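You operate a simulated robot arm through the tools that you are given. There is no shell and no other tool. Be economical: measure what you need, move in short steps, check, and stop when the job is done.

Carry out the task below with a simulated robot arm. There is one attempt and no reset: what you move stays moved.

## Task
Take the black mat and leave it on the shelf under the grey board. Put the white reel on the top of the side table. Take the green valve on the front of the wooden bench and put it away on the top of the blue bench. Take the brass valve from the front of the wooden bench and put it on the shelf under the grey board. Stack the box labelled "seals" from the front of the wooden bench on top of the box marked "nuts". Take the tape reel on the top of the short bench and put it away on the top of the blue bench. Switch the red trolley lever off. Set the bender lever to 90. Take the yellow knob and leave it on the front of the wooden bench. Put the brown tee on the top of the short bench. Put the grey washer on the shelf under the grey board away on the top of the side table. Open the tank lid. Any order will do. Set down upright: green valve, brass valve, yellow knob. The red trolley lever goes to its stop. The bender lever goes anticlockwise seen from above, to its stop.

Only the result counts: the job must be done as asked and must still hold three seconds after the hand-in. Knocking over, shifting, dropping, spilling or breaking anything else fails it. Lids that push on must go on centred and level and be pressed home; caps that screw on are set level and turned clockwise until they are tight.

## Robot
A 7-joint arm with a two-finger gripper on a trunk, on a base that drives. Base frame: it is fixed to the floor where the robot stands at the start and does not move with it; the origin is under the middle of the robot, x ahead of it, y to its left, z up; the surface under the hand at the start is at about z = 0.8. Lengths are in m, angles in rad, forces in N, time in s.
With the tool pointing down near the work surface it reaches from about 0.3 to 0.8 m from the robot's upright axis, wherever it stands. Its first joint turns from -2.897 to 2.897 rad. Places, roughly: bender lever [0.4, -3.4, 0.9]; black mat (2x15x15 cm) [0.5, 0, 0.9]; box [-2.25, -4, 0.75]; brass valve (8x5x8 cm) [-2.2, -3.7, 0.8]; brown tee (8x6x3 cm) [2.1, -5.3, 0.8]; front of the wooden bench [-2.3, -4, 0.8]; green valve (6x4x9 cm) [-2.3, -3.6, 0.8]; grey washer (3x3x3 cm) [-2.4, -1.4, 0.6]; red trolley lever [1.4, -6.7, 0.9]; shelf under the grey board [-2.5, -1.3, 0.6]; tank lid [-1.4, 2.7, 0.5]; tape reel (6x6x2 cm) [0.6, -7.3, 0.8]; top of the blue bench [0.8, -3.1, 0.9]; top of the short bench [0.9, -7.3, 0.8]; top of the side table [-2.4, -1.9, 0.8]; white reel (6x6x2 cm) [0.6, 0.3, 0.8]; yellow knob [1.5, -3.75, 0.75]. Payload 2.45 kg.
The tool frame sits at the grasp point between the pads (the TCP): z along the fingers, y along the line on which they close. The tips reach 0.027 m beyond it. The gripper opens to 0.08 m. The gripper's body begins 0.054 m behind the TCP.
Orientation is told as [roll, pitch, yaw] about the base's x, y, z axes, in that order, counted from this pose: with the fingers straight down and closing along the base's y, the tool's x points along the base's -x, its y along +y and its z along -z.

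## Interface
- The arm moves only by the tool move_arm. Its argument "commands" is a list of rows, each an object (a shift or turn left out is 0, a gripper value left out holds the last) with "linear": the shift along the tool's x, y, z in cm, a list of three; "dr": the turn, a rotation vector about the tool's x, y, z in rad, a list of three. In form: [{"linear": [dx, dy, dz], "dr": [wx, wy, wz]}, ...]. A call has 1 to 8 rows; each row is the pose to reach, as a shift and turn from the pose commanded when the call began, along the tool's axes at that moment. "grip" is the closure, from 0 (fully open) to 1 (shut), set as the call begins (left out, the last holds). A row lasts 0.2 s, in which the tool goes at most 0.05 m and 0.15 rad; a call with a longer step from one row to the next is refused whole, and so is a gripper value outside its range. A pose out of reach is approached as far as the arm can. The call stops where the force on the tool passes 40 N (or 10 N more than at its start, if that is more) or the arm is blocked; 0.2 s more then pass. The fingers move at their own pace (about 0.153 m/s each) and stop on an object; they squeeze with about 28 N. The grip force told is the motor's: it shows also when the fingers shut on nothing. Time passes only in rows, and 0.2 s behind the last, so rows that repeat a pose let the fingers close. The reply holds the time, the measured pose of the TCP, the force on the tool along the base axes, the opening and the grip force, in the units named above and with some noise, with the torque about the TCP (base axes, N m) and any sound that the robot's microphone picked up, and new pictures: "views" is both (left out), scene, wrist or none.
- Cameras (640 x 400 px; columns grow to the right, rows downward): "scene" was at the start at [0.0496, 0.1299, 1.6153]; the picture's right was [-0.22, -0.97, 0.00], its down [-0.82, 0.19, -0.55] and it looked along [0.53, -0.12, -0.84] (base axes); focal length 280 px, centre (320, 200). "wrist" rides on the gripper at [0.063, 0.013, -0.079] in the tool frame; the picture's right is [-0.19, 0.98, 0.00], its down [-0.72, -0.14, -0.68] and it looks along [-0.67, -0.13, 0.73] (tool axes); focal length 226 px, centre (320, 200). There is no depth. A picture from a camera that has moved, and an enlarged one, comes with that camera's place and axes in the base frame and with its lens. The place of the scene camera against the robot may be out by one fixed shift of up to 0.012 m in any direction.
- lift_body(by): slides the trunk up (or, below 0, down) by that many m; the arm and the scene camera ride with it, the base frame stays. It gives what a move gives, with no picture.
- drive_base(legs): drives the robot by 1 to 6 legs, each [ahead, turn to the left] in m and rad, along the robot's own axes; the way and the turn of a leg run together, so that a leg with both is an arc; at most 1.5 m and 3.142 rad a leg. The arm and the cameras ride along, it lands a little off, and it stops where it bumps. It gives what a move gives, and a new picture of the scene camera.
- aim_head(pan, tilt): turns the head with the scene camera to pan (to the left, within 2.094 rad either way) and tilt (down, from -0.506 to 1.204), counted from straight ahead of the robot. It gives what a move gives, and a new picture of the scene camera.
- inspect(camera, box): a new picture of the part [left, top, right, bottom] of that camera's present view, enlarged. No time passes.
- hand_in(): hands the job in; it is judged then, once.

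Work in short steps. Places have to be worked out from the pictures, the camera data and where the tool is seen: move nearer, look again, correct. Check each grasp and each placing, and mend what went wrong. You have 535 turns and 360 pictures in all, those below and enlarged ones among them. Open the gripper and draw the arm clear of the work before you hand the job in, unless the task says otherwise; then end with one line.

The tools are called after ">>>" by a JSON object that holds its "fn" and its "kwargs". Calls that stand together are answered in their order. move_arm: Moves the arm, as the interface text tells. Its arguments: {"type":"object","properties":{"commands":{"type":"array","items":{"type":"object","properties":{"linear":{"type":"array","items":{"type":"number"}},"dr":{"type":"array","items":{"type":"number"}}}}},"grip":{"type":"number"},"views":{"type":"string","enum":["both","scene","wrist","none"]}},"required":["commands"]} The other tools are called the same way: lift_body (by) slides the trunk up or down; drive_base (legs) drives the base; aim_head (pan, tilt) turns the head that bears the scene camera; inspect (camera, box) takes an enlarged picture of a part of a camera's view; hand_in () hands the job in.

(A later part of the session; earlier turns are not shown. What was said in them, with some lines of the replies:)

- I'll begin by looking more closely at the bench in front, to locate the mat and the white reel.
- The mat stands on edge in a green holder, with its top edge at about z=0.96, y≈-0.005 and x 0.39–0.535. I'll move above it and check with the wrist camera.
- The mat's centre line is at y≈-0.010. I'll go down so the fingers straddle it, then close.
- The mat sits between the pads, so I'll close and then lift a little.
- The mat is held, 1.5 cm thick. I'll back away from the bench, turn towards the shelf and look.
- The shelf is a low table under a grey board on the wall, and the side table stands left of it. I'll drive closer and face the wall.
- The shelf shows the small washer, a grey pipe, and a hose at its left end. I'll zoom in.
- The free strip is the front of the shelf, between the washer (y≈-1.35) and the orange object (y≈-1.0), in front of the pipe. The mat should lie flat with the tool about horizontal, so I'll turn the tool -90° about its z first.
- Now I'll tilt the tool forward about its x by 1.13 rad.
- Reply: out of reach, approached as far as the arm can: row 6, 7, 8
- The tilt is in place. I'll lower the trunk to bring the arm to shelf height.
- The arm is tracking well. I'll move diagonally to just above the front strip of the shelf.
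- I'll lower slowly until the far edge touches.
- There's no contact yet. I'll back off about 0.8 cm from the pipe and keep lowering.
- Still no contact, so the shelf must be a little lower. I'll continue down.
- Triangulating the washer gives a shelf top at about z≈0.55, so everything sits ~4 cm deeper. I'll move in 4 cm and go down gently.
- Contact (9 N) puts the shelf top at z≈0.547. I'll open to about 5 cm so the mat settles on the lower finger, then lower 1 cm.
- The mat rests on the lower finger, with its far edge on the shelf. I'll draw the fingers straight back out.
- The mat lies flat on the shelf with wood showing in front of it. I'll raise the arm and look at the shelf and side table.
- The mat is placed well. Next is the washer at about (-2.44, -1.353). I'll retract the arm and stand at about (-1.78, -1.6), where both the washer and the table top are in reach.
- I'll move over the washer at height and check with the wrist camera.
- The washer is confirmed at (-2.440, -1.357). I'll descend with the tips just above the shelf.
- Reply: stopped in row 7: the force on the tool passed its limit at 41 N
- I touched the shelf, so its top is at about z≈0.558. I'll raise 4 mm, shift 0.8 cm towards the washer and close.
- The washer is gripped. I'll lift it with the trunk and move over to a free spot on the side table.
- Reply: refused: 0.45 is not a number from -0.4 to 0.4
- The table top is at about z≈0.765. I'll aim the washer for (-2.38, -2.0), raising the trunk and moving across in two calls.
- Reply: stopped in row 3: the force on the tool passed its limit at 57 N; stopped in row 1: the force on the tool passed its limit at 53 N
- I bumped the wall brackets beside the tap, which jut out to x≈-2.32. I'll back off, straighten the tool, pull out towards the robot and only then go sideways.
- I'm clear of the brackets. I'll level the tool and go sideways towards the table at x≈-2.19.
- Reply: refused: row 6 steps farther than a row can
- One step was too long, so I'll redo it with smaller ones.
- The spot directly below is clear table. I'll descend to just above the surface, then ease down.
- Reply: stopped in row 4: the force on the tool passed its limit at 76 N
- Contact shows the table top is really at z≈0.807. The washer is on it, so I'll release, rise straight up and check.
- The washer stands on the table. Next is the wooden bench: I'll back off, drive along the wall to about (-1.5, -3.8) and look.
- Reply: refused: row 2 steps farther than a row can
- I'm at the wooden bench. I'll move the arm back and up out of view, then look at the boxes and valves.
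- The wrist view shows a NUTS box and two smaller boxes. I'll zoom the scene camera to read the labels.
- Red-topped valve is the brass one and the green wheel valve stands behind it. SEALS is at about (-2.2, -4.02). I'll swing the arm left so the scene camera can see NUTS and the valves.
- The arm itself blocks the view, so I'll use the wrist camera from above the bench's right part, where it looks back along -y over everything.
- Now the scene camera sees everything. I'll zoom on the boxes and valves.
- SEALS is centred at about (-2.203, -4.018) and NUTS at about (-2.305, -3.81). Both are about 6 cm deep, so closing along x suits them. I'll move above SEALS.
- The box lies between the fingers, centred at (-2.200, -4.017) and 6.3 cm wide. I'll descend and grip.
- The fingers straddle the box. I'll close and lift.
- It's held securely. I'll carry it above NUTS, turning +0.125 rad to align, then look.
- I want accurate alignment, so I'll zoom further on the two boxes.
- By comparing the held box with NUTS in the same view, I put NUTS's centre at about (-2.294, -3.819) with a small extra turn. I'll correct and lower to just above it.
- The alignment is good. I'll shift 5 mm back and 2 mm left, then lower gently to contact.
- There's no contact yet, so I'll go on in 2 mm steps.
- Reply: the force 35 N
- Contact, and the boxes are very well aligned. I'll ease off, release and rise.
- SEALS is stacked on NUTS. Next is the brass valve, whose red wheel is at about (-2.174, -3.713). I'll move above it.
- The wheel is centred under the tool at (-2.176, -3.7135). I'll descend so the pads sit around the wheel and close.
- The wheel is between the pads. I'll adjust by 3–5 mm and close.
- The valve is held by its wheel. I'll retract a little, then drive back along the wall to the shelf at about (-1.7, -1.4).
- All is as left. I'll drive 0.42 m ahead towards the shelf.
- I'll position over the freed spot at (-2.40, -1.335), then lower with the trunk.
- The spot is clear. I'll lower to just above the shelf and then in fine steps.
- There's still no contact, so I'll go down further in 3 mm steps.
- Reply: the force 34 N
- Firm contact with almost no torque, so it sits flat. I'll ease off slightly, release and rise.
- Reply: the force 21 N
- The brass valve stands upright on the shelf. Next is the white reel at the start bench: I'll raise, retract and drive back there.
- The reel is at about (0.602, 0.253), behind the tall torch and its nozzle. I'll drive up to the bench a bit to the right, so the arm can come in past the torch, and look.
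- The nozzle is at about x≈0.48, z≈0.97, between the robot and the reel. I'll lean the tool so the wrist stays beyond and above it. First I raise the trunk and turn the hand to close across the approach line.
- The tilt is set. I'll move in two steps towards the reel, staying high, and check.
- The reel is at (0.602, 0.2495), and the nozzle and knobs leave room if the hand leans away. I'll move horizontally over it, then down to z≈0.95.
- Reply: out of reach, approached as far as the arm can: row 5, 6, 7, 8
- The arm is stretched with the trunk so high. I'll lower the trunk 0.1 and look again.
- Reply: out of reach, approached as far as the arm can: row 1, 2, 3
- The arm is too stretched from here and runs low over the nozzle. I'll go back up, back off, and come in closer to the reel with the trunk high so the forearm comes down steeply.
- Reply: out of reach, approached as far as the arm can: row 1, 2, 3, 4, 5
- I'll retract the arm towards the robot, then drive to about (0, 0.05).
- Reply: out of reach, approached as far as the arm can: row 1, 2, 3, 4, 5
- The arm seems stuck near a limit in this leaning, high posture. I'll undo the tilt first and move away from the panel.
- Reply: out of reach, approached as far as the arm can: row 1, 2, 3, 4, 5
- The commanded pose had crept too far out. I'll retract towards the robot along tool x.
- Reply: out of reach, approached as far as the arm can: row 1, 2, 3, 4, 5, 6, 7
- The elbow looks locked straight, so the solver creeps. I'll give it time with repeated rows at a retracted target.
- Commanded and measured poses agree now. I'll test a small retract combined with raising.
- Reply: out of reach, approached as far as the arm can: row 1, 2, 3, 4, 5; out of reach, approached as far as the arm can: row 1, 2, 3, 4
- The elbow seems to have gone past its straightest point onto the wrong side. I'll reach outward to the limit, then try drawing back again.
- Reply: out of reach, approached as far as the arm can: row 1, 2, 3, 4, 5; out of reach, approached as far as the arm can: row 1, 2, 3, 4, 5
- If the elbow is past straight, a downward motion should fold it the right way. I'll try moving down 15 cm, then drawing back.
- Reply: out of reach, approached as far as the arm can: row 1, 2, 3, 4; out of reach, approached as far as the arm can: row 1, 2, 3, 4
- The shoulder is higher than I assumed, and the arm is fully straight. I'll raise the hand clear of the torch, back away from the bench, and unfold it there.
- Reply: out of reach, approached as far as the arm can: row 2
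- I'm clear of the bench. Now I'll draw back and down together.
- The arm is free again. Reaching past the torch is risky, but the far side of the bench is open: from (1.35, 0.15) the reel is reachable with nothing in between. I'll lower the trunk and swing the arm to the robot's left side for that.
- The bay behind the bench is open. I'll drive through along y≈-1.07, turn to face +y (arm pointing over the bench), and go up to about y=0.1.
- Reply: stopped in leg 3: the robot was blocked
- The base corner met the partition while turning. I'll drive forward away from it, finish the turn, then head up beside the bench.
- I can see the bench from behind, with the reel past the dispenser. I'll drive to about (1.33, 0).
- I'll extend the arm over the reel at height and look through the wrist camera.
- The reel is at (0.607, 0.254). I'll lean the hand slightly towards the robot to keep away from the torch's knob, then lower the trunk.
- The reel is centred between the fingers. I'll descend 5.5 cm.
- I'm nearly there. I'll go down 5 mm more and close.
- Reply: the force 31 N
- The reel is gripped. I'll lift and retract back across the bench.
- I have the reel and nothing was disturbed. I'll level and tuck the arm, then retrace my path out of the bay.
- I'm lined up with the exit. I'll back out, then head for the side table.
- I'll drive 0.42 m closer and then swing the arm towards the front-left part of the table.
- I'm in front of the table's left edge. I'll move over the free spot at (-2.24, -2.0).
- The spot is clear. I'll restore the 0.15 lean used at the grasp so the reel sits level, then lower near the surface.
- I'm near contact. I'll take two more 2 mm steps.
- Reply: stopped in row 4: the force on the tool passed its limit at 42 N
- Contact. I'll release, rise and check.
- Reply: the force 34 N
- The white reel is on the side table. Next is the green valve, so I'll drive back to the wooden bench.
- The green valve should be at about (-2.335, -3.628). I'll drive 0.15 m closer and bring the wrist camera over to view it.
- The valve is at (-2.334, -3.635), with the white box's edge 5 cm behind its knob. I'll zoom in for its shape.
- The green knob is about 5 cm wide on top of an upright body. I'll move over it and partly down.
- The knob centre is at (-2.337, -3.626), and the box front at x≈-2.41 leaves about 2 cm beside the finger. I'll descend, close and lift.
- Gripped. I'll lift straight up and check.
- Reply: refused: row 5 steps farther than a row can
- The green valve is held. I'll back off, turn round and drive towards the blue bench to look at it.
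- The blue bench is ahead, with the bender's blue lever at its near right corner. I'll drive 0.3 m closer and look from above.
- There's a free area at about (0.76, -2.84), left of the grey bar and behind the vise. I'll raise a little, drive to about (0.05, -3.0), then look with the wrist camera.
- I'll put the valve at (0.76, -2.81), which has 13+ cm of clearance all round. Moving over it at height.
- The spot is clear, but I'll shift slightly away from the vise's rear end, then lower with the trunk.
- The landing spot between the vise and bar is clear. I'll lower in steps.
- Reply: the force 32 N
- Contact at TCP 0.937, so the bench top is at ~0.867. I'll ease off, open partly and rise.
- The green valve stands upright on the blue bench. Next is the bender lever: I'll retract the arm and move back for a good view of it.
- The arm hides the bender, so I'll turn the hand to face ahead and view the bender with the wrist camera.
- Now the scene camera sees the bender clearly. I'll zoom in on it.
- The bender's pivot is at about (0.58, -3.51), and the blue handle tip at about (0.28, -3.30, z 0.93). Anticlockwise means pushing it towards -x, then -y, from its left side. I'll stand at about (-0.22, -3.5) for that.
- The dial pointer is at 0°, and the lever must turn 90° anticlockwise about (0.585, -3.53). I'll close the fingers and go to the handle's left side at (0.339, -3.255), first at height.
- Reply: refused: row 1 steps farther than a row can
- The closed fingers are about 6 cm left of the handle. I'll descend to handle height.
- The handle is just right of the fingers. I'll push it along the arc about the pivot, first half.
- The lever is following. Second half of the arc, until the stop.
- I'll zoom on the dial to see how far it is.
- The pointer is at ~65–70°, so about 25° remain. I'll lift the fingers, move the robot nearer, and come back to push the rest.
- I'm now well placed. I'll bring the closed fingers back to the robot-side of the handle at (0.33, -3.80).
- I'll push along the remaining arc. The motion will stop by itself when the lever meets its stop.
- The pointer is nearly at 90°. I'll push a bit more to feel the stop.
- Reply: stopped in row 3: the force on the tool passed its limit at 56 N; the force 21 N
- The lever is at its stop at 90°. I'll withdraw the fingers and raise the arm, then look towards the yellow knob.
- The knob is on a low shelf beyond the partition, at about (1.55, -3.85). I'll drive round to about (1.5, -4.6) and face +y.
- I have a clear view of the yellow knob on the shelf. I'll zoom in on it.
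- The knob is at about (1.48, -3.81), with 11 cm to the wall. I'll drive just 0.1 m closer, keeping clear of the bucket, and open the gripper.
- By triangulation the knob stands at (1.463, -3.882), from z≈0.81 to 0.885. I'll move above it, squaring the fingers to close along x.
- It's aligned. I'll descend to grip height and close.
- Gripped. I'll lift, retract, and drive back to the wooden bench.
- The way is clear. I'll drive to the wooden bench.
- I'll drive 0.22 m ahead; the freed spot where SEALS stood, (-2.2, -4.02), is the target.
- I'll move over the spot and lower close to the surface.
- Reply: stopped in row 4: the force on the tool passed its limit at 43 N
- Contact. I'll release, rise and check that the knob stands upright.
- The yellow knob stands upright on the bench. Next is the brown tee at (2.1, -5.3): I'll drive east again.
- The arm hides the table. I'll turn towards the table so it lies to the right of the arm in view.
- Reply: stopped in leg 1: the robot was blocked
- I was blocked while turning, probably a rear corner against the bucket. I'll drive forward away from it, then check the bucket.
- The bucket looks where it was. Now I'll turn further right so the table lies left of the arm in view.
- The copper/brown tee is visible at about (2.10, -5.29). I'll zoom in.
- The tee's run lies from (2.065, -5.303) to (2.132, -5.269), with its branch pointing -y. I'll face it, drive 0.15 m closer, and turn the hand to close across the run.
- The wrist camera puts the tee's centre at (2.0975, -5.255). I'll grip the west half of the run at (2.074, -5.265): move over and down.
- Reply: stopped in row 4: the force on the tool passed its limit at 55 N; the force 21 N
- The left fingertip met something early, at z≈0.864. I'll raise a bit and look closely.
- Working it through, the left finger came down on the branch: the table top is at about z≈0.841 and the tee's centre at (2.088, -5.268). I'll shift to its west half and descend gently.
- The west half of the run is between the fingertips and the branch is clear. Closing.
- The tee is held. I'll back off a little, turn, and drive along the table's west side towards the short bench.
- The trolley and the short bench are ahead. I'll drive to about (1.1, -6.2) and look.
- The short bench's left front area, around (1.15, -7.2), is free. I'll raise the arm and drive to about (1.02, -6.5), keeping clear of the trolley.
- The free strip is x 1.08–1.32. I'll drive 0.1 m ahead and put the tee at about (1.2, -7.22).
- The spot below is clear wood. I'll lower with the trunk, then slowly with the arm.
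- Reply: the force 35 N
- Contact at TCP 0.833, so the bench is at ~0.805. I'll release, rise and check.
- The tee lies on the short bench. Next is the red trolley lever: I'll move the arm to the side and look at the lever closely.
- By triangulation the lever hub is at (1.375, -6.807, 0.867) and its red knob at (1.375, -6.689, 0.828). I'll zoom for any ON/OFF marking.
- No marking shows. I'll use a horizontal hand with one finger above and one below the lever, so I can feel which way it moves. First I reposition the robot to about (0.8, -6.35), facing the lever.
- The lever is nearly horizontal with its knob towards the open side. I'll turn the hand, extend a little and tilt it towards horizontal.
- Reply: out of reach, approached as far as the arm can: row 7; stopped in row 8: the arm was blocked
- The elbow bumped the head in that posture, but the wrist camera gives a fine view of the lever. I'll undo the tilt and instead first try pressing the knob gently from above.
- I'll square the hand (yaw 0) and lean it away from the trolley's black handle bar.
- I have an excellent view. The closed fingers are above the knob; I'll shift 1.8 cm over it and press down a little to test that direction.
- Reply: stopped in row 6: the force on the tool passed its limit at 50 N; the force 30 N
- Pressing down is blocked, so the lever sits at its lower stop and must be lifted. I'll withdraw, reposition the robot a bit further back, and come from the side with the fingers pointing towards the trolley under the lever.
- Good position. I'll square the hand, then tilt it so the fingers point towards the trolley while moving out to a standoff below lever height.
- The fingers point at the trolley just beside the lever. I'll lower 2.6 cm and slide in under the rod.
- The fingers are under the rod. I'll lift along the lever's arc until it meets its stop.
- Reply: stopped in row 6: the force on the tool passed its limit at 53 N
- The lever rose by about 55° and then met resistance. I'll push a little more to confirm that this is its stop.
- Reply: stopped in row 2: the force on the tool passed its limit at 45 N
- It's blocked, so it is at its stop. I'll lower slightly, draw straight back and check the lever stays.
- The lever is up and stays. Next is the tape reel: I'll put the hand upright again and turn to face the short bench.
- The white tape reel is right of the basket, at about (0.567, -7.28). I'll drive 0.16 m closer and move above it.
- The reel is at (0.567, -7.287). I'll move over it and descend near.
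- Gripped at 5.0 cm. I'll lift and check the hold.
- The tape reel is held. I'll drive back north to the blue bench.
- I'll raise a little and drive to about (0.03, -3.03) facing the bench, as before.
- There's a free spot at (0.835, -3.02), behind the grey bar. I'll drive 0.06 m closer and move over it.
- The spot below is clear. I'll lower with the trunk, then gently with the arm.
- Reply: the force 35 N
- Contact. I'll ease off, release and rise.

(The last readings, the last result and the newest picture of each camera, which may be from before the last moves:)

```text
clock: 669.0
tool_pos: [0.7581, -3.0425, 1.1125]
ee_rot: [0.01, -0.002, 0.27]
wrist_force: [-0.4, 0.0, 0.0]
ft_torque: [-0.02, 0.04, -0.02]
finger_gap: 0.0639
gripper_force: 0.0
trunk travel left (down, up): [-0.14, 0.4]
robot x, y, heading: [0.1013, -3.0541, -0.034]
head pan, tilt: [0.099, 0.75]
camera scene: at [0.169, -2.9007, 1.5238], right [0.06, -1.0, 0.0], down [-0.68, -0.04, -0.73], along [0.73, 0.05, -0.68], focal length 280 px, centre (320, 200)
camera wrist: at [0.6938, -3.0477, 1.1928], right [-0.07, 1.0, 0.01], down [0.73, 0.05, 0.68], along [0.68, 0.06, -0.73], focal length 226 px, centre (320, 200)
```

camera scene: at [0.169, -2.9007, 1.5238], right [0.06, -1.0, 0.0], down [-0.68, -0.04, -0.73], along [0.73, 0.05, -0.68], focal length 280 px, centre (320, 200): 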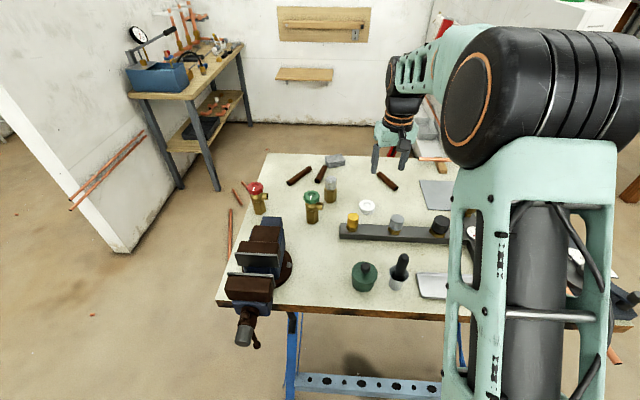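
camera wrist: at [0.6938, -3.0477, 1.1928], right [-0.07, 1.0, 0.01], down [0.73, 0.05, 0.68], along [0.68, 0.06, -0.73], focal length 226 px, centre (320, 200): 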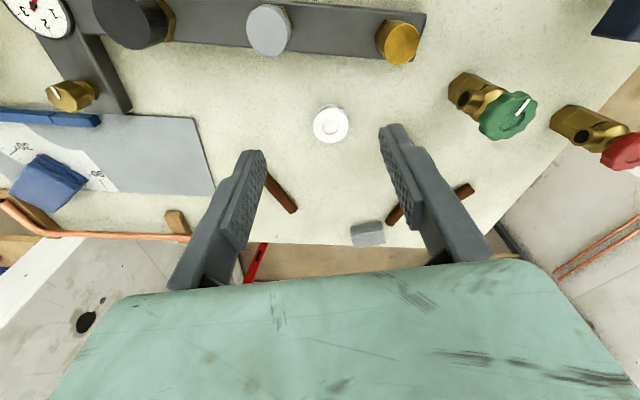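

The tape reel is placed. I'll retract, back off, and check the bender lever on the way.

>>> {"fn": "move_arm", "kwargs": {"commands": [{"linear": [4.5, 0, 0]}, {"linear": [9, 0, 0]}, {"linear": [13.5, 0, 0]}, {"linear": [18, 0, 0]}, {"linear": [20, 0, 0]}], "views": "none"}}

>>> {"fn": "drive_base", "kwargs": {"legs": [[-0.35, 0]]}}

>>> {"fn": "aim_head", "kwargs": {"pan": -0.5, "tilt": 0.6}}

```text
clock: 670.1
tool_pos: [0.5606, -3.0992, 1.1101]
ee_rot: [0.011, -0.002, 0.268]
wrist_force: [-0.2, 0.5, 0.4]
ft_torque: [0.03, -0.02, 0.0]
finger_gap: 0.064
gripper_force: 0.1
trunk travel left (down, up): [-0.14, 0.4]
robot x, y, heading: [0.1024, -3.0555, -0.031]
head pan, tilt: [0.099, 0.75]
```

```text
clock: 672.4
tool_pos: [0.2102, -3.0867, 1.1109]
ee_rot: [0.011, 0.001, 0.266]
wrist_force: [-0.2, -0.1, -0.2]
ft_torque: [-0.02, -0.03, -0.01]
finger_gap: 0.064
gripper_force: 0.1
trunk travel left (down, up): [-0.14, 0.4]
robot x, y, heading: [-0.2508, -3.0395, -0.042]
head pan, tilt: [0.099, 0.75]
camera scene: at [-0.1812, -2.8879, 1.5238], right [0.06, -1.0, 0.0], down [-0.68, -0.04, -0.73], along [0.73, 0.05, -0.68], focal length 280 px, centre (320, 200)
```

scene: 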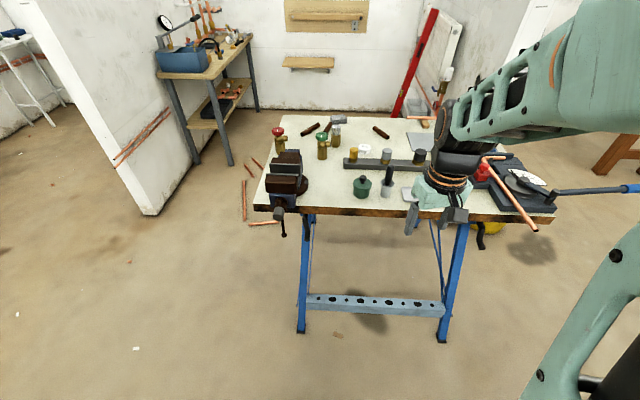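

```text
clock: 673.4
tool_pos: [0.2109, -3.0856, 1.11]
ee_rot: [0.009, 0.0, 0.265]
wrist_force: [-0.4, 0.1, -0.2]
ft_torque: [-0.02, -0.02, 0.03]
finger_gap: 0.0639
gripper_force: 0.0
trunk travel left (down, up): [-0.14, 0.4]
robot x, y, heading: [-0.2476, -3.0428, -0.039]
head pan, tilt: [-0.499, 0.6]
camera scene: at [-0.1876, -2.9382, 1.5366], right [-0.51, -0.86, 0.0], down [-0.49, 0.29, -0.82], along [0.71, -0.42, -0.57], focal length 280 px, centre (320, 200)
```

scene: 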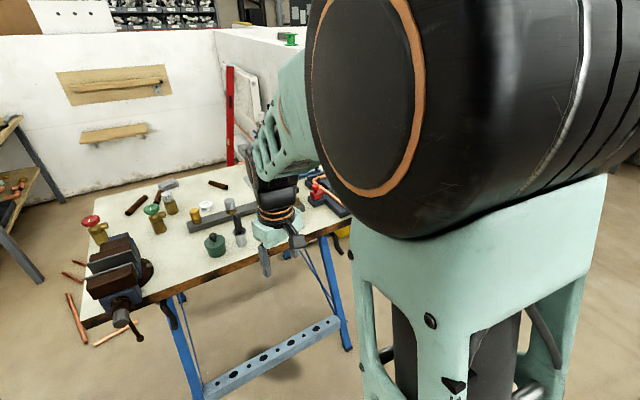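

The bender lever is still at 90. Last is the tank lid at (-1.4, 2.7): I'll drive north.

>>> {"fn": "drive_base", "kwargs": {"legs": [[0, 1.78], [1.5, 0], [1.5, 0], [0.9, 0]]}}

>>> {"fn": "aim_head", "kwargs": {"pan": 0.1, "tilt": 0.5}}

```text
clock: 696.4
tool_pos: [-1.1033, 1.1823, 1.1097]
ee_rot: [0.01, 0.002, 2.11]
wrist_force: [0.5, 0.4, -0.9]
ft_torque: [-0.01, -0.01, 0.01]
finger_gap: 0.0639
gripper_force: 0.0
trunk travel left (down, up): [-0.14, 0.4]
robot x, y, heading: [-1.0236, 0.726, 1.811]
head pan, tilt: [-0.499, 0.6]
camera scene: at [-1.1321, 0.7663, 1.5366], right [0.97, -0.26, 0.0], down [-0.15, -0.55, -0.82], along [0.21, 0.8, -0.57], focal length 280 px, centre (320, 200)
```

scene: 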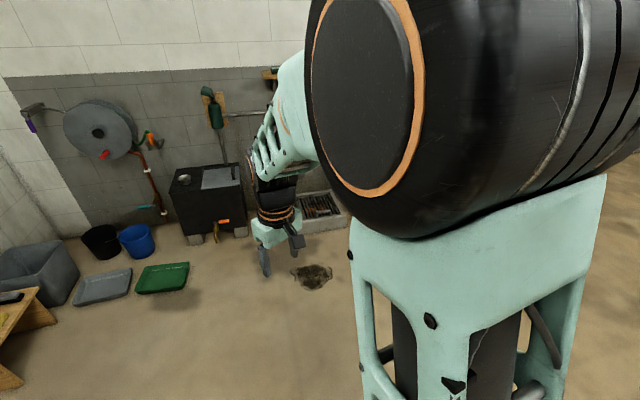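

```text
clock: 697.4
tool_pos: [-1.1044, 1.1819, 1.1101]
ee_rot: [0.01, 0.0, 2.109]
wrist_force: [0.1, 0.9, -0.4]
ft_torque: [0.0, -0.03, -0.01]
finger_gap: 0.0639
gripper_force: 0.1
trunk travel left (down, up): [-0.14, 0.4]
robot x, y, heading: [-1.0245, 0.7263, 1.799]
head pan, tilt: [0.099, 0.499]
camera scene: at [-1.185, 0.7668, 1.5457], right [0.94, 0.33, 0.0], down [0.16, -0.45, -0.88], along [-0.29, 0.83, -0.48], focal length 280 px, centre (320, 200)
```

scene: 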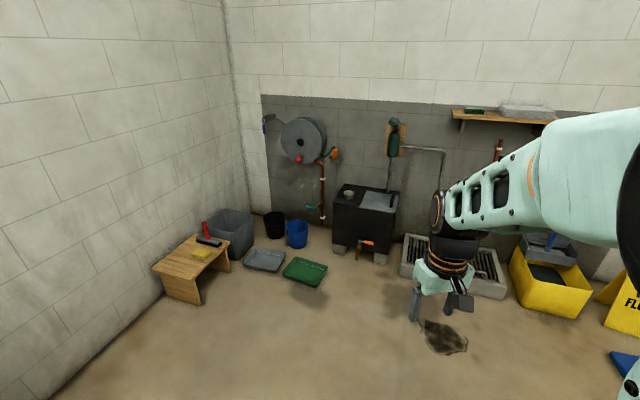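

The black tank is against the wall. I'll zoom in to understand its lid.

>>> {"fn": "inspect", "kwargs": {"camera": "scene", "box": [310, 170, 430, 270]}}

```text
4.00 times, centred on (370, 220) of scene
camera zoom: at [-1.185, 0.7668, 1.5457], right [0.94, 0.33, 0.0], down [0.16, -0.45, -0.88], along [-0.29, 0.83, -0.48], focal length 1118 px, centre (120, 120)
```

zoom: 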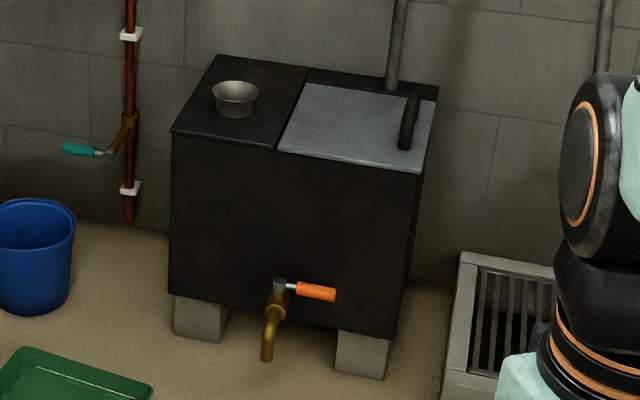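

The lid is the grey right half of the tank top, with a bar handle along its right edge, so it hinges at the middle. I'll approach to about (-1.36, 1.9), facing it straight.

>>> {"fn": "drive_base", "kwargs": {"legs": [[0, 0.62], [0.5, 0], [0, -0.85], [0.65, 0]]}}

>>> {"fn": "aim_head", "kwargs": {"pan": 0.1, "tilt": 0.75}}

```text
clock: 707.7
tool_pos: [-1.3466, 2.1969, 1.1104]
ee_rot: [0.01, 0.002, 1.863]
wrist_force: [-0.3, -0.8, 0.1]
ft_torque: [0.02, -0.04, -0.02]
finger_gap: 0.0641
gripper_force: 0.0
trunk travel left (down, up): [-0.14, 0.4]
robot x, y, heading: [-1.3827, 1.735, 1.556]
head pan, tilt: [0.099, 0.499]
camera scene: at [-1.5293, 1.8143, 1.5457], right [1.0, 0.09, 0.0], down [0.04, -0.48, -0.88], along [-0.08, 0.87, -0.48], focal length 280 px, centre (320, 200)
```

scene: 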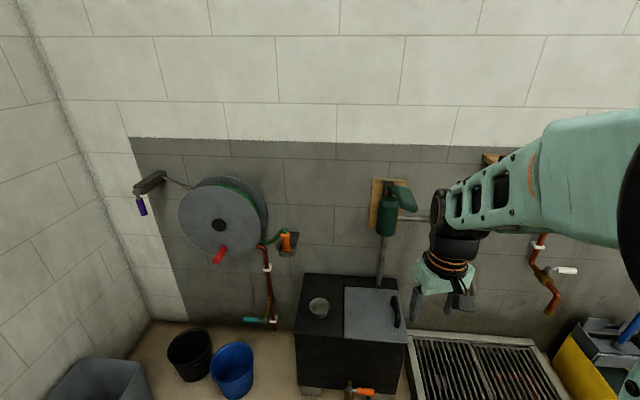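

```text
clock: 708.5
tool_pos: [-1.3463, 2.1973, 1.1105]
ee_rot: [0.01, -0.001, 1.861]
wrist_force: [-0.5, -0.2, 0.2]
ft_torque: [0.02, -0.02, 0.02]
finger_gap: 0.064
gripper_force: 0.0
trunk travel left (down, up): [-0.14, 0.4]
robot x, y, heading: [-1.3837, 1.7366, 1.56]
head pan, tilt: [0.099, 0.75]
camera scene: at [-1.5286, 1.806, 1.5238], right [1.0, 0.09, 0.0], down [0.06, -0.68, -0.73], along [-0.06, 0.73, -0.68], focal length 280 px, centre (320, 200)
```

scene: 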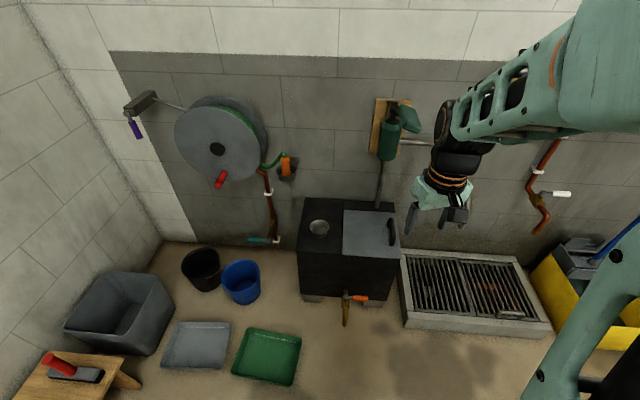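

>>> {"fn": "inspect", "kwargs": {"camera": "scene", "box": [290, 180, 410, 310]}}

```text
3.08 times, centred on (350, 245) of scene
camera zoom: at [-1.5286, 1.806, 1.5238], right [1.0, 0.09, 0.0], down [0.06, -0.68, -0.73], along [-0.06, 0.73, -0.68], focal length 860 px, centre (228, 62)
```

zoom: 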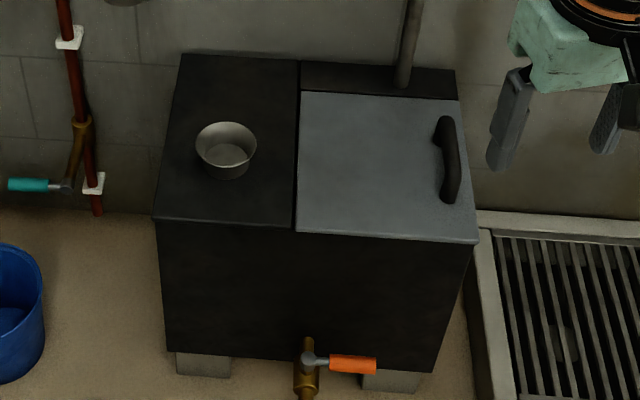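

The handle is at x≈-1.273, y 2.60–2.75, z≈0.55; the hinge line is at x≈-1.49. I'll drive 0.22 m closer, lower the trunk, square the hand and move above the handle.

>>> {"fn": "drive_base", "kwargs": {"legs": [[0.22, 0]]}}

>>> {"fn": "lift_body", "kwargs": {"by": -0.14}}

>>> {"fn": "move_arm", "kwargs": {"commands": [{"linear": [-3, -1, 4], "dr": [0, 0, 0.1]}, {"linear": [-6, -2.5, 7], "dr": [0, 0, 0.2]}, {"linear": [-9, -4, 10], "dr": [0, 0, 0.29]}, {"linear": [-12, -5, 13], "dr": [0, 0, 0.29]}, {"linear": [-15, -6, 16], "dr": [0, 0, 0.29]}, {"linear": [-18, -7, 18], "dr": [0, 0, 0.29]}], "grip": 0, "views": "both"}}

```text
clock: 710.1
tool_pos: [-1.3453, 2.4167, 1.1096]
ee_rot: [0.009, 0.0, 1.863]
wrist_force: [0.4, 0.1, -0.9]
ft_torque: [0.02, -0.01, 0.0]
finger_gap: 0.064
gripper_force: 0.1
trunk travel left (down, up): [-0.14, 0.4]
robot x, y, heading: [-1.3835, 1.9542, 1.564]
head pan, tilt: [0.099, 0.75]
camera scene: at [-1.5262, 2.025, 1.5237], right [1.0, 0.09, 0.0], down [0.06, -0.68, -0.73], along [-0.07, 0.73, -0.68], focal length 280 px, centre (320, 200)
```

scene: 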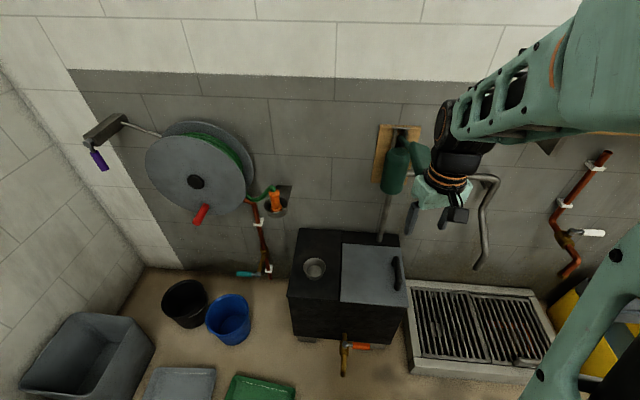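

```text
clock: 711.8
tool_pos: [-1.3464, 2.4152, 0.9708]
ee_rot: [0.01, 0.0, 1.865]
wrist_force: [-0.3, -0.1, 0.3]
ft_torque: [0.0, 0.0, 0.0]
finger_gap: 0.0643
gripper_force: 0.2
trunk travel left (down, up): [0.0, 0.54]
robot x, y, heading: [-1.3792, 1.9546, 1.561]
head pan, tilt: [0.099, 0.75]
```

```text
refused: row 1 steps farther than a row can; nothing moved
```

>>> {"fn": "move_arm", "kwargs": {"commands": [{"linear": [-2.8, -1.8, 3.3], "dr": [0, 0, 0.1]}, {"linear": [-5.6, -3.6, 6.6], "dr": [0, 0, 0.2]}, {"linear": [-8.4, -5.4, 9.9], "dr": [0, 0, 0.29]}, {"linear": [-11.2, -7.2, 13.2], "dr": [0, 0, 0.29]}, {"linear": [-14, -9, 16.5], "dr": [0, 0, 0.29]}, {"linear": [-16.8, -10.8, 19.8], "dr": [0, 0, 0.29]}, {"linear": [-19.6, -12.6, 22], "dr": [0, 0, 0.29]}, {"linear": [-22.4, -14.4, 24], "dr": [0, 0, 0.29]}], "grip": 0, "views": "both"}}

```text
clock: 713.6
tool_pos: [-1.2787, 2.6701, 0.727]
ee_rot: [0.011, 0.002, 1.574]
wrist_force: [1.0, -0.1, 0.2]
ft_torque: [0.0, 0.0, 0.01]
finger_gap: 0.0799
gripper_force: 0.1
trunk travel left (down, up): [0.0, 0.54]
robot x, y, heading: [-1.3772, 1.9555, 1.559]
head pan, tilt: [0.099, 0.75]
camera scene: at [-1.5263, 2.0244, 1.3837], right [1.0, 0.09, 0.0], down [0.06, -0.68, -0.73], along [-0.07, 0.73, -0.68], focal length 280 px, centre (320, 200)
camera wrist: at [-1.2902, 2.6069, 0.8089], right [-0.98, 0.19, 0.01], down [0.15, 0.72, 0.68], along [0.12, 0.67, -0.73], focal length 226 px, centre (320, 200)
```

scene: 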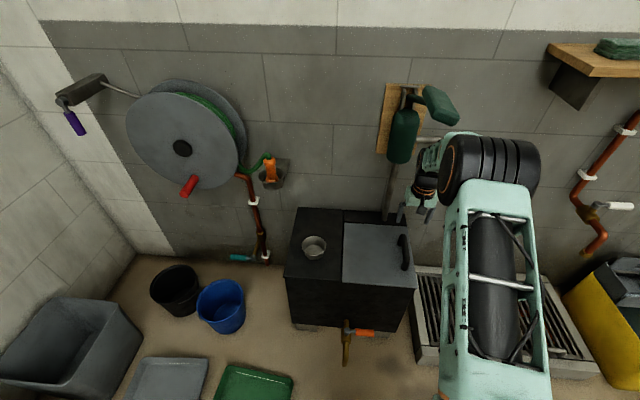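
wrist: 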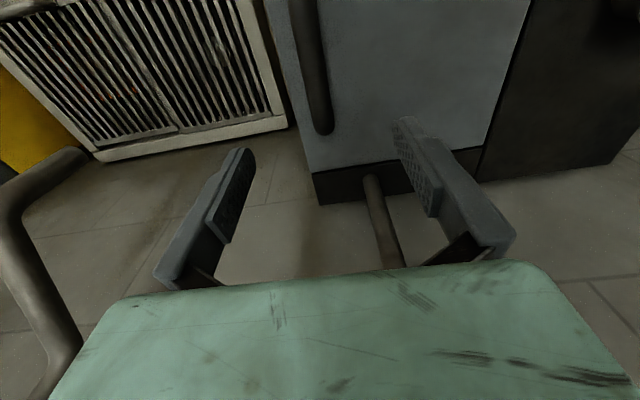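

The handle is right below, at x≈-1.275. I'll descend around it, staying above the lid surface.

>>> {"fn": "move_arm", "kwargs": {"commands": [{"linear": [0, -0.3, 4]}, {"linear": [0, -0.3, 8]}, {"linear": [0, -0.3, 11]}, {"linear": [0, -0.3, 13]}, {"linear": [0, -0.3, 14.5]}, {"linear": [0, -0.3, 15.5]}, {"linear": [0, -0.3, 15.5]}], "views": "wrist"}}

```text
clock: 715.2
tool_pos: [-1.2739, 2.6694, 0.5728]
ee_rot: [0.01, 0.001, 1.573]
wrist_force: [-0.6, -0.4, 0.0]
ft_torque: [0.0, -0.04, 0.01]
finger_gap: 0.08
gripper_force: 0.0
trunk travel left (down, up): [0.0, 0.54]
robot x, y, heading: [-1.3798, 1.949, 1.559]
head pan, tilt: [0.099, 0.75]
camera wrist: at [-1.286, 2.6077, 0.6534], right [-0.98, 0.19, 0.01], down [0.15, 0.72, 0.68], along [0.12, 0.67, -0.73], focal length 226 px, centre (320, 200)
```

wrist: 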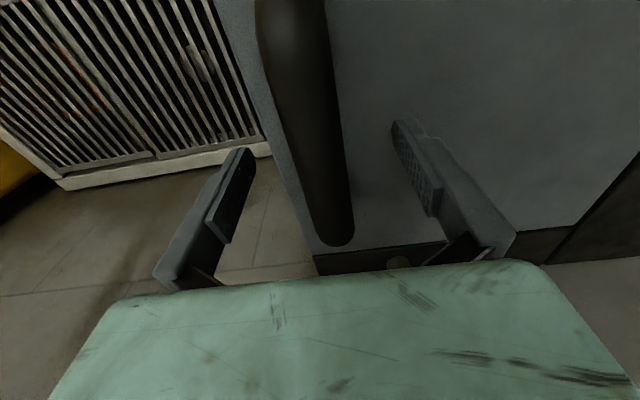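

The handle is between the fingers. I'll go 7 mm lower and close.

>>> {"fn": "move_arm", "kwargs": {"commands": [{"linear": [0, 0, 0.4]}, {"linear": [0, 0, 0.7]}, {"linear": [0, 0, 0.7]}], "views": "none"}}

>>> {"fn": "move_arm", "kwargs": {"commands": [{"linear": [0, 0, 0]}, {"linear": [0, 0, 0]}, {"linear": [0, 0, 0]}], "grip": 1, "views": "wrist"}}

```text
clock: 716.0
tool_pos: [-1.2745, 2.67, 0.5659]
ee_rot: [0.011, 0.003, 1.574]
wrist_force: [0.7, 0.5, -0.7]
ft_torque: [-0.01, -0.02, 0.0]
finger_gap: 0.0802
gripper_force: 0.0
trunk travel left (down, up): [0.0, 0.54]
robot x, y, heading: [-1.3787, 1.9539, 1.558]
head pan, tilt: [0.099, 0.75]
```

```text
clock: 716.8
tool_pos: [-1.2752, 2.6704, 0.5643]
ee_rot: [0.013, 0.004, 1.573]
wrist_force: [-10.8, -0.5, -4.6]
ft_torque: [0.24, 0.07, -0.18]
finger_gap: 0.0235
gripper_force: 45.2
trunk travel left (down, up): [0.0, 0.54]
robot x, y, heading: [-1.3776, 1.9557, 1.557]
head pan, tilt: [0.099, 0.75]
camera wrist: at [-1.2871, 2.6076, 0.6454], right [-0.98, 0.19, 0.01], down [0.15, 0.72, 0.68], along [0.12, 0.67, -0.74], focal length 226 px, centre (320, 200)
```

wrist: 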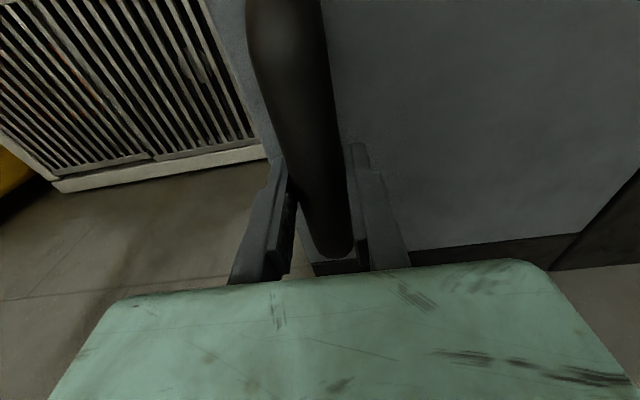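

Gripped. I'll lift along an arc about the hinge, first to about 30°.

>>> {"fn": "move_arm", "kwargs": {"commands": [{"linear": [0, 0.4, -1.8]}, {"linear": [0, 1.07, -3.67]}, {"linear": [0, 1.9, -5.4]}, {"linear": [0, 2.8, -7.1]}, {"linear": [0, 3.9, -8.7]}, {"linear": [0, 5.1, -10.2]}], "views": "both"}}

```text
clock: 718.2
tool_pos: [-1.324, 2.6705, 0.6684]
ee_rot: [0.009, 0.007, 1.574]
wrist_force: [-15.8, -10.3, -16.5]
ft_torque: [0.5, -0.05, -0.32]
finger_gap: 0.0235
gripper_force: 44.7
trunk travel left (down, up): [0.0, 0.54]
robot x, y, heading: [-1.3784, 1.9524, 1.557]
head pan, tilt: [0.099, 0.75]
camera scene: at [-1.527, 2.0252, 1.3835], right [1.0, 0.09, 0.0], down [0.06, -0.68, -0.73], along [-0.07, 0.73, -0.68], focal length 280 px, centre (320, 200)
camera wrist: at [-1.3355, 2.608, 0.7489], right [-0.98, 0.19, 0.01], down [0.15, 0.72, 0.68], along [0.12, 0.66, -0.74], focal length 226 px, centre (320, 200)
```

scene: 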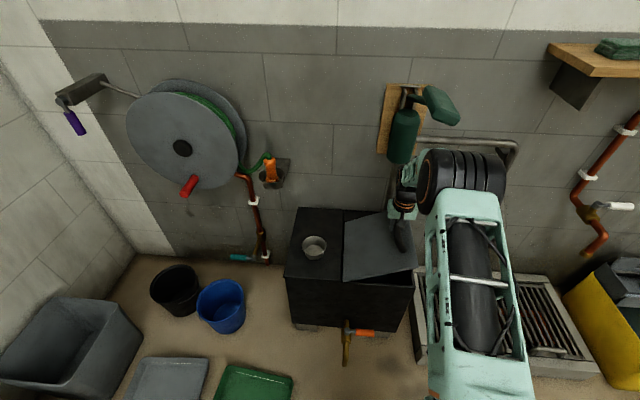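
wrist: 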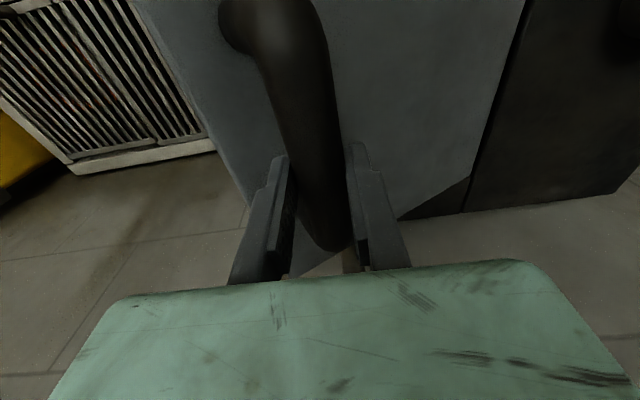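

The lid opens as expected. I'll continue along the arc, tilting the hand with the lid a little.

>>> {"fn": "move_arm", "kwargs": {"commands": [{"linear": [0, 2.8, -2.35], "dr": [0.08, 0, 0]}, {"linear": [0, 5.4, -4.1], "dr": [0.16, 0, 0]}, {"linear": [0, 8.2, -5.47], "dr": [0.24, 0, 0]}, {"linear": [0, 11.2, -6.43], "dr": [0.32, 0, 0]}, {"linear": [0, 14.3, -6.98], "dr": [0.4, 0, 0]}], "views": "both"}}

```text
clock: 719.4
tool_pos: [-1.4654, 2.6714, 0.7439]
ee_rot: [-0.389, -0.007, 1.577]
wrist_force: [4.2, 10.2, 29.7]
ft_torque: [0.8, 0.07, 0.32]
finger_gap: 0.0236
gripper_force: 45.3
trunk travel left (down, up): [0.0, 0.54]
robot x, y, heading: [-1.3779, 1.9561, 1.559]
head pan, tilt: [0.099, 0.75]
camera scene: at [-1.5253, 2.0232, 1.3843], right [1.0, 0.09, 0.0], down [0.06, -0.68, -0.73], along [-0.06, 0.73, -0.68], focal length 280 px, centre (320, 200)
camera wrist: at [-1.5068, 2.6074, 0.8135], right [-0.91, 0.19, -0.37], down [-0.13, 0.71, 0.69], along [0.4, 0.68, -0.62], focal length 226 px, centre (320, 200)
```

scene: 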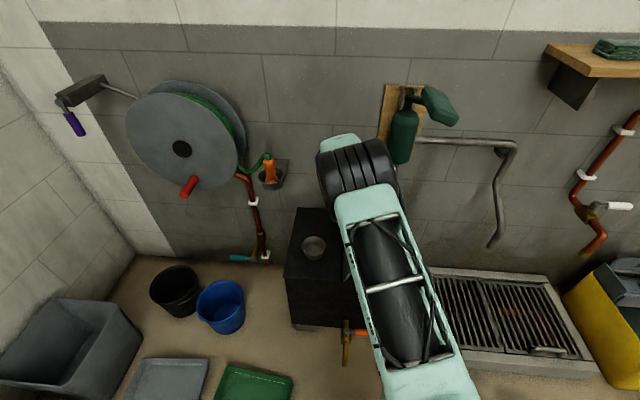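
wrist: 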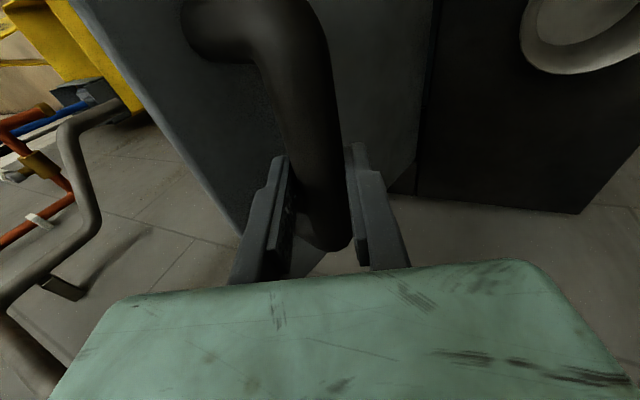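

The lid is at about 72°. I'll continue with a slightly larger radius, past vertical towards its stop.

>>> {"fn": "move_arm", "kwargs": {"commands": [{"linear": [0, 0.3, -0.6], "dr": [0.03, 0, 0]}, {"linear": [0, 2.85, -1.7], "dr": [0.1, 0, 0]}, {"linear": [0, 5.98, -2.6], "dr": [0.18, 0, 0]}, {"linear": [0, 9.2, -3.1], "dr": [0.26, 0, 0]}], "views": "both"}}

```text
clock: 720.4
tool_pos: [-1.565, 2.67, 0.7347]
ee_rot: [-0.648, -0.001, 1.578]
wrist_force: [-7.0, 24.9, 16.6]
ft_torque: [0.84, 0.28, 0.41]
finger_gap: 0.0235
gripper_force: 45.4
trunk travel left (down, up): [0.0, 0.54]
robot x, y, heading: [-1.3793, 1.9532, 1.563]
head pan, tilt: [0.099, 0.75]
camera scene: at [-1.5261, 2.0249, 1.3837], right [1.0, 0.09, 0.0], down [0.06, -0.68, -0.73], along [-0.07, 0.73, -0.68], focal length 280 px, centre (320, 200)
camera wrist: at [-1.6219, 2.6069, 0.7919], right [-0.78, 0.19, -0.59], down [-0.3, 0.72, 0.63], along [0.54, 0.67, -0.5], focal length 226 px, centre (320, 200)
```

scene: 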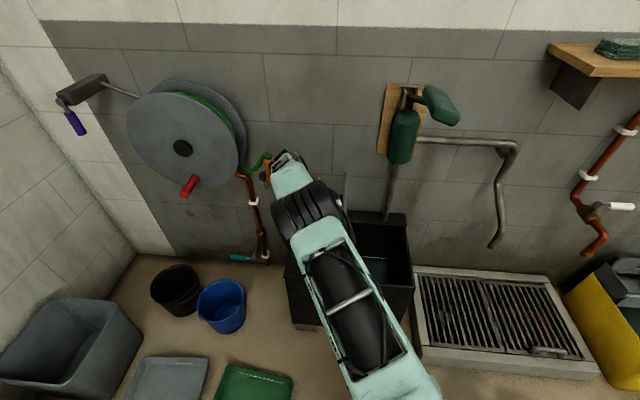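
wrist: 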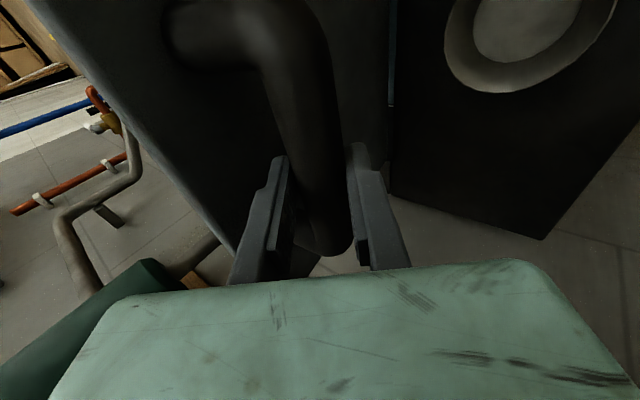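

The lid is past vertical, at about 97°. I'll ease it further in small steps to find its stop.

>>> {"fn": "move_arm", "kwargs": {"commands": [{"linear": [0, 1.0, -0.3], "dr": [0.04, 0, 0]}, {"linear": [0, 2.0, -0.57], "dr": [0.08, 0, 0]}, {"linear": [0, 3.0, -0.8], "dr": [0.12, 0, 0]}, {"linear": [0, 4.0, -0.94], "dr": [0.16, 0, 0]}], "views": "both"}}

```text
clock: 721.2
tool_pos: [-1.587, 2.6697, 0.7276]
ee_rot: [-0.774, -0.001, 1.567]
wrist_force: [4.0, -5.0, 4.3]
ft_torque: [0.52, -0.05, 0.17]
finger_gap: 0.0235
gripper_force: 45.0
out of reach, approached as far as the arm can: row 4
trunk travel left (down, up): [0.0, 0.54]
robot x, y, heading: [-1.38, 1.955, 1.558]
head pan, tilt: [0.099, 0.75]
stopped in row 4: the force on the tool passed its limit at 44 N (the readings are from after the stop); the commanded pose is now the measured one
camera scene: at [-1.5257, 2.0233, 1.3836], right [1.0, 0.09, 0.0], down [0.06, -0.68, -0.73], along [-0.06, 0.73, -0.68], focal length 280 px, centre (320, 200)
camera wrist: at [-1.6508, 2.6073, 0.7755], right [-0.7, 0.2, -0.69], down [-0.37, 0.72, 0.59], along [0.61, 0.67, -0.43], focal length 226 px, centre (320, 200)
```

scene: 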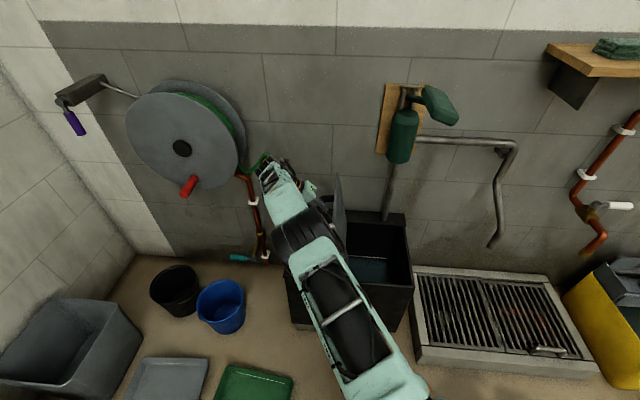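
wrist: 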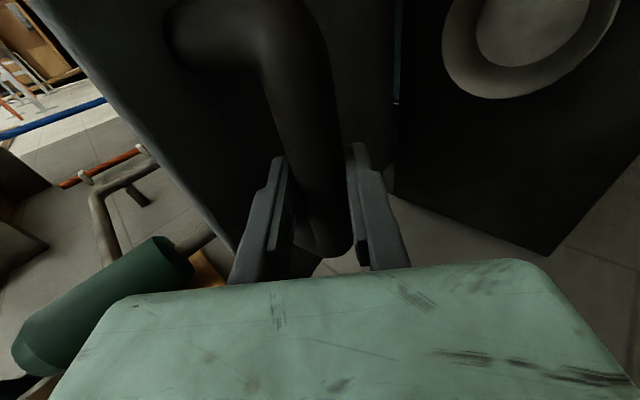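

The lid is open about 103° and resists further, so this is likely its stop. I'll open the fingers slightly and withdraw along the tool axis.

>>> {"fn": "move_arm", "kwargs": {"commands": [{"linear": [0, 0, 0]}, {"linear": [0, 0, 0]}], "grip": 0.5, "views": "none"}}

>>> {"fn": "move_arm", "kwargs": {"commands": [{"linear": [0, 0, -2]}, {"linear": [0, 0, -4]}, {"linear": [0, 0, -6]}, {"linear": [0, 0, -8]}], "views": "both"}}

```text
clock: 721.9
tool_pos: [-1.5873, 2.6705, 0.7251]
ee_rot: [-0.774, 0.0, 1.57]
wrist_force: [0.5, 0.4, 0.0]
ft_torque: [0.02, 0.0, 0.0]
finger_gap: 0.04
gripper_force: 0.0
trunk travel left (down, up): [0.0, 0.54]
robot x, y, heading: [-1.3789, 1.9529, 1.565]
head pan, tilt: [0.099, 0.75]
```

```text
clock: 722.9
tool_pos: [-1.6369, 2.6567, 0.7885]
ee_rot: [-0.774, 0.0, 1.569]
wrist_force: [-0.4, 0.5, 0.4]
ft_torque: [0.01, 0.03, -0.02]
finger_gap: 0.0401
gripper_force: 0.1
out of reach, approached as far as the arm can: row 2, 3, 4
trunk travel left (down, up): [0.0, 0.54]
robot x, y, heading: [-1.3766, 1.9518, 1.558]
head pan, tilt: [0.099, 0.75]
camera scene: at [-1.5263, 2.024, 1.3837], right [1.0, 0.09, 0.0], down [0.06, -0.68, -0.73], along [-0.06, 0.73, -0.68], focal length 280 px, centre (320, 200)
camera wrist: at [-1.701, 2.5944, 0.8371], right [-0.7, 0.19, -0.68], down [-0.37, 0.72, 0.59], along [0.61, 0.67, -0.43], focal length 226 px, centre (320, 200)
```

scene: 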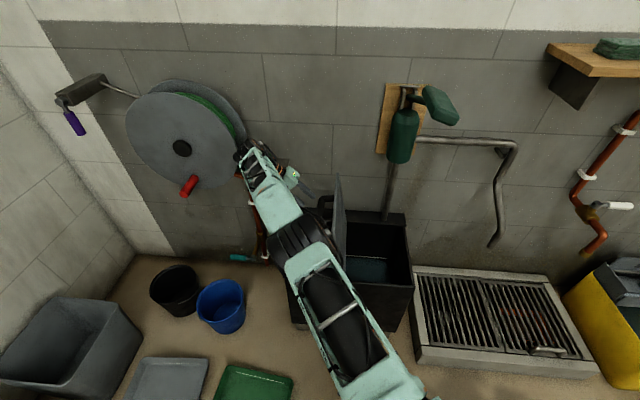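
wrist: 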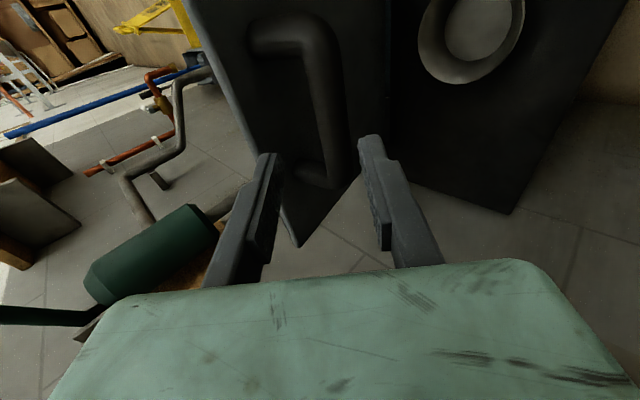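

The lid stays open and the hand is free. I'll raise the trunk to clear it, then draw back towards the robot.

>>> {"fn": "lift_body", "kwargs": {"by": 0.2}}

>>> {"fn": "move_arm", "kwargs": {"commands": [{"linear": [4, 0, 0]}, {"linear": [8, 0, 0]}, {"linear": [12, 0, 0]}, {"linear": [16, 0, 0]}, {"linear": [20, 0, 0]}, {"linear": [24, 0, 0]}], "views": "scene"}}

```text
clock: 725.0
tool_pos: [-1.6368, 2.6582, 0.9872]
ee_rot: [-0.774, 0.001, 1.569]
wrist_force: [0.8, -0.5, 0.6]
ft_torque: [0.02, -0.02, -0.01]
finger_gap: 0.0402
gripper_force: 0.0
trunk travel left (down, up): [-0.2, 0.34]
robot x, y, heading: [-1.3786, 1.9553, 1.561]
head pan, tilt: [0.099, 0.75]
```

```text
clock: 726.4
tool_pos: [-1.6378, 2.4163, 0.9878]
ee_rot: [-0.773, 0.0, 1.565]
wrist_force: [0.3, 0.4, 0.3]
ft_torque: [0.01, -0.02, 0.0]
finger_gap: 0.0401
gripper_force: 0.0
trunk travel left (down, up): [-0.2, 0.34]
robot x, y, heading: [-1.3777, 1.9516, 1.559]
head pan, tilt: [0.099, 0.75]
camera scene: at [-1.5268, 2.0249, 1.5837], right [1.0, 0.09, 0.0], down [0.06, -0.68, -0.73], along [-0.06, 0.73, -0.68], focal length 280 px, centre (320, 200)
```

scene: 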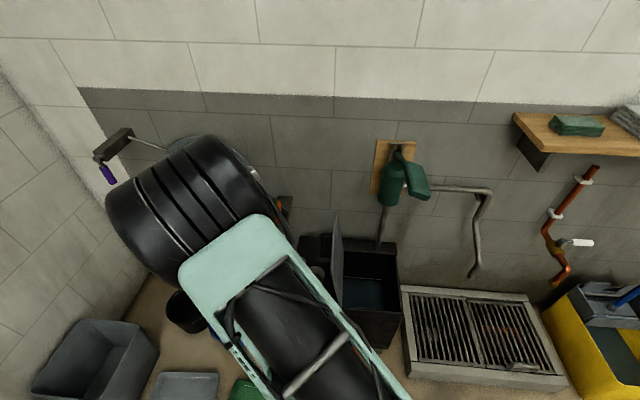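

The lid stands open. I'll open the gripper, straighten the hand and back away for a final look.

>>> {"fn": "drive_base", "kwargs": {"legs": [[-0.5, 0]]}}

>>> {"fn": "move_arm", "kwargs": {"commands": [{"linear": [0, 0, 0], "dr": [-0.14, 0, 0]}, {"linear": [0, 0, 0], "dr": [-0.28, 0, 0]}, {"linear": [0, 0, 0], "dr": [-0.42, 0, 0]}, {"linear": [0, 0, 0], "dr": [-0.56, 0, 0]}, {"linear": [0, 0, 0], "dr": [-0.7, 0, 0]}, {"linear": [0, 0, 0], "dr": [-0.77, 0, 0]}], "grip": 0, "views": "scene"}}

>>> {"fn": "inspect", "kwargs": {"camera": "scene", "box": [260, 150, 440, 300]}}

```text
clock: 729.3
tool_pos: [-1.6424, 1.9373, 0.9885]
ee_rot: [-0.773, 0.001, 1.563]
wrist_force: [-0.1, 0.5, 0.0]
ft_torque: [0.03, -0.04, -0.01]
finger_gap: 0.0401
gripper_force: 0.0
trunk travel left (down, up): [-0.2, 0.34]
robot x, y, heading: [-1.3874, 1.4719, 1.55]
head pan, tilt: [0.099, 0.75]
camera scene: at [-1.5329, 1.5432, 1.5838], right [1.0, 0.08, 0.0], down [0.06, -0.68, -0.73], along [-0.06, 0.73, -0.68], focal length 280 px, centre (320, 200)
```

scene: 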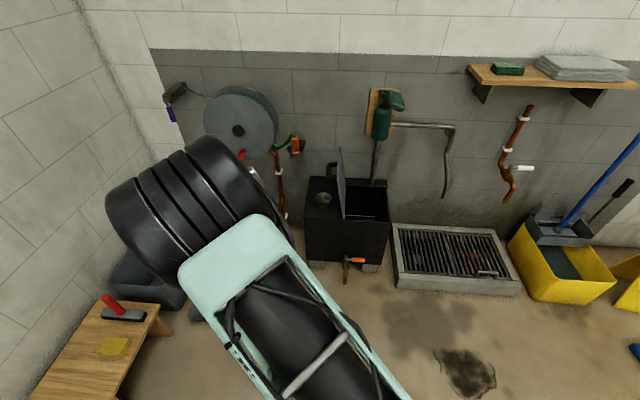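

```text
clock: 730.7
tool_pos: [-1.6416, 1.938, 0.9863]
ee_rot: [0.001, -0.002, 1.564]
wrist_force: [0.0, 0.6, 0.6]
ft_torque: [0.01, -0.02, 0.03]
finger_gap: 0.0801
gripper_force: 0.1
trunk travel left (down, up): [-0.2, 0.34]
robot x, y, heading: [-1.3857, 1.468, 1.553]
head pan, tilt: [0.099, 0.75]
camera scene: at [-1.5325, 1.5435, 1.5838], right [1.0, 0.08, 0.0], down [0.06, -0.68, -0.73], along [-0.06, 0.73, -0.68], focal length 280 px, centre (320, 200)
```

scene: 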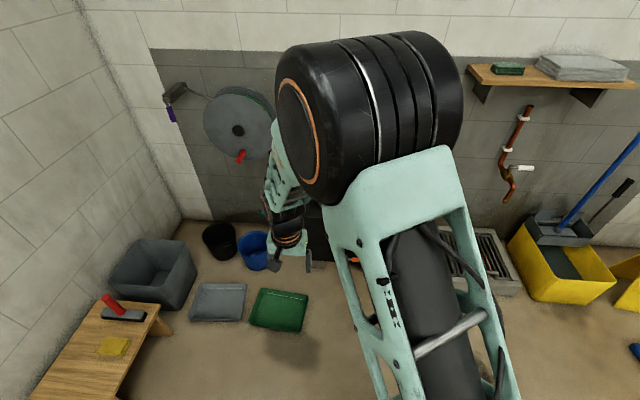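

```text
2.67 times, centred on (350, 225) of scene
camera zoom: at [-1.5325, 1.5435, 1.5838], right [1.0, 0.08, 0.0], down [0.06, -0.68, -0.73], along [-0.06, 0.73, -0.68], focal length 745 px, centre (240, 133)
```

zoom: 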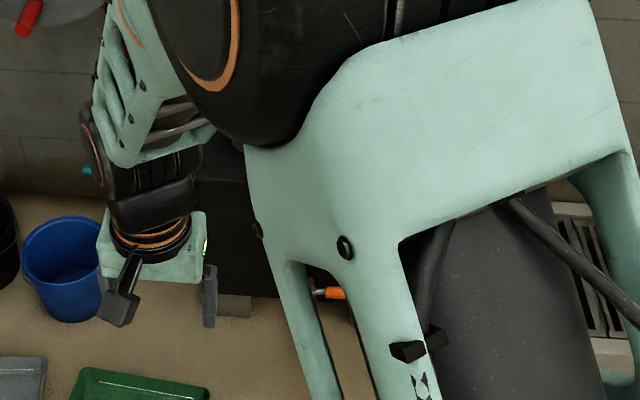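

All tasks have been done and checked, the gripper is open and the arm is clear. I'm handing in.

>>> {"fn": "hand_in", "kwargs": {}}

```text
The job is handed in.
```

I did all twelve tasks and handed the job in, but three contacts along the way could count against it. A base corner touched the yellow bucket by the low shelf, and the bucket still looked in its place afterwards. The hand bumped the wall brackets above the shelf. The base also met a partition wall behind the first bench.
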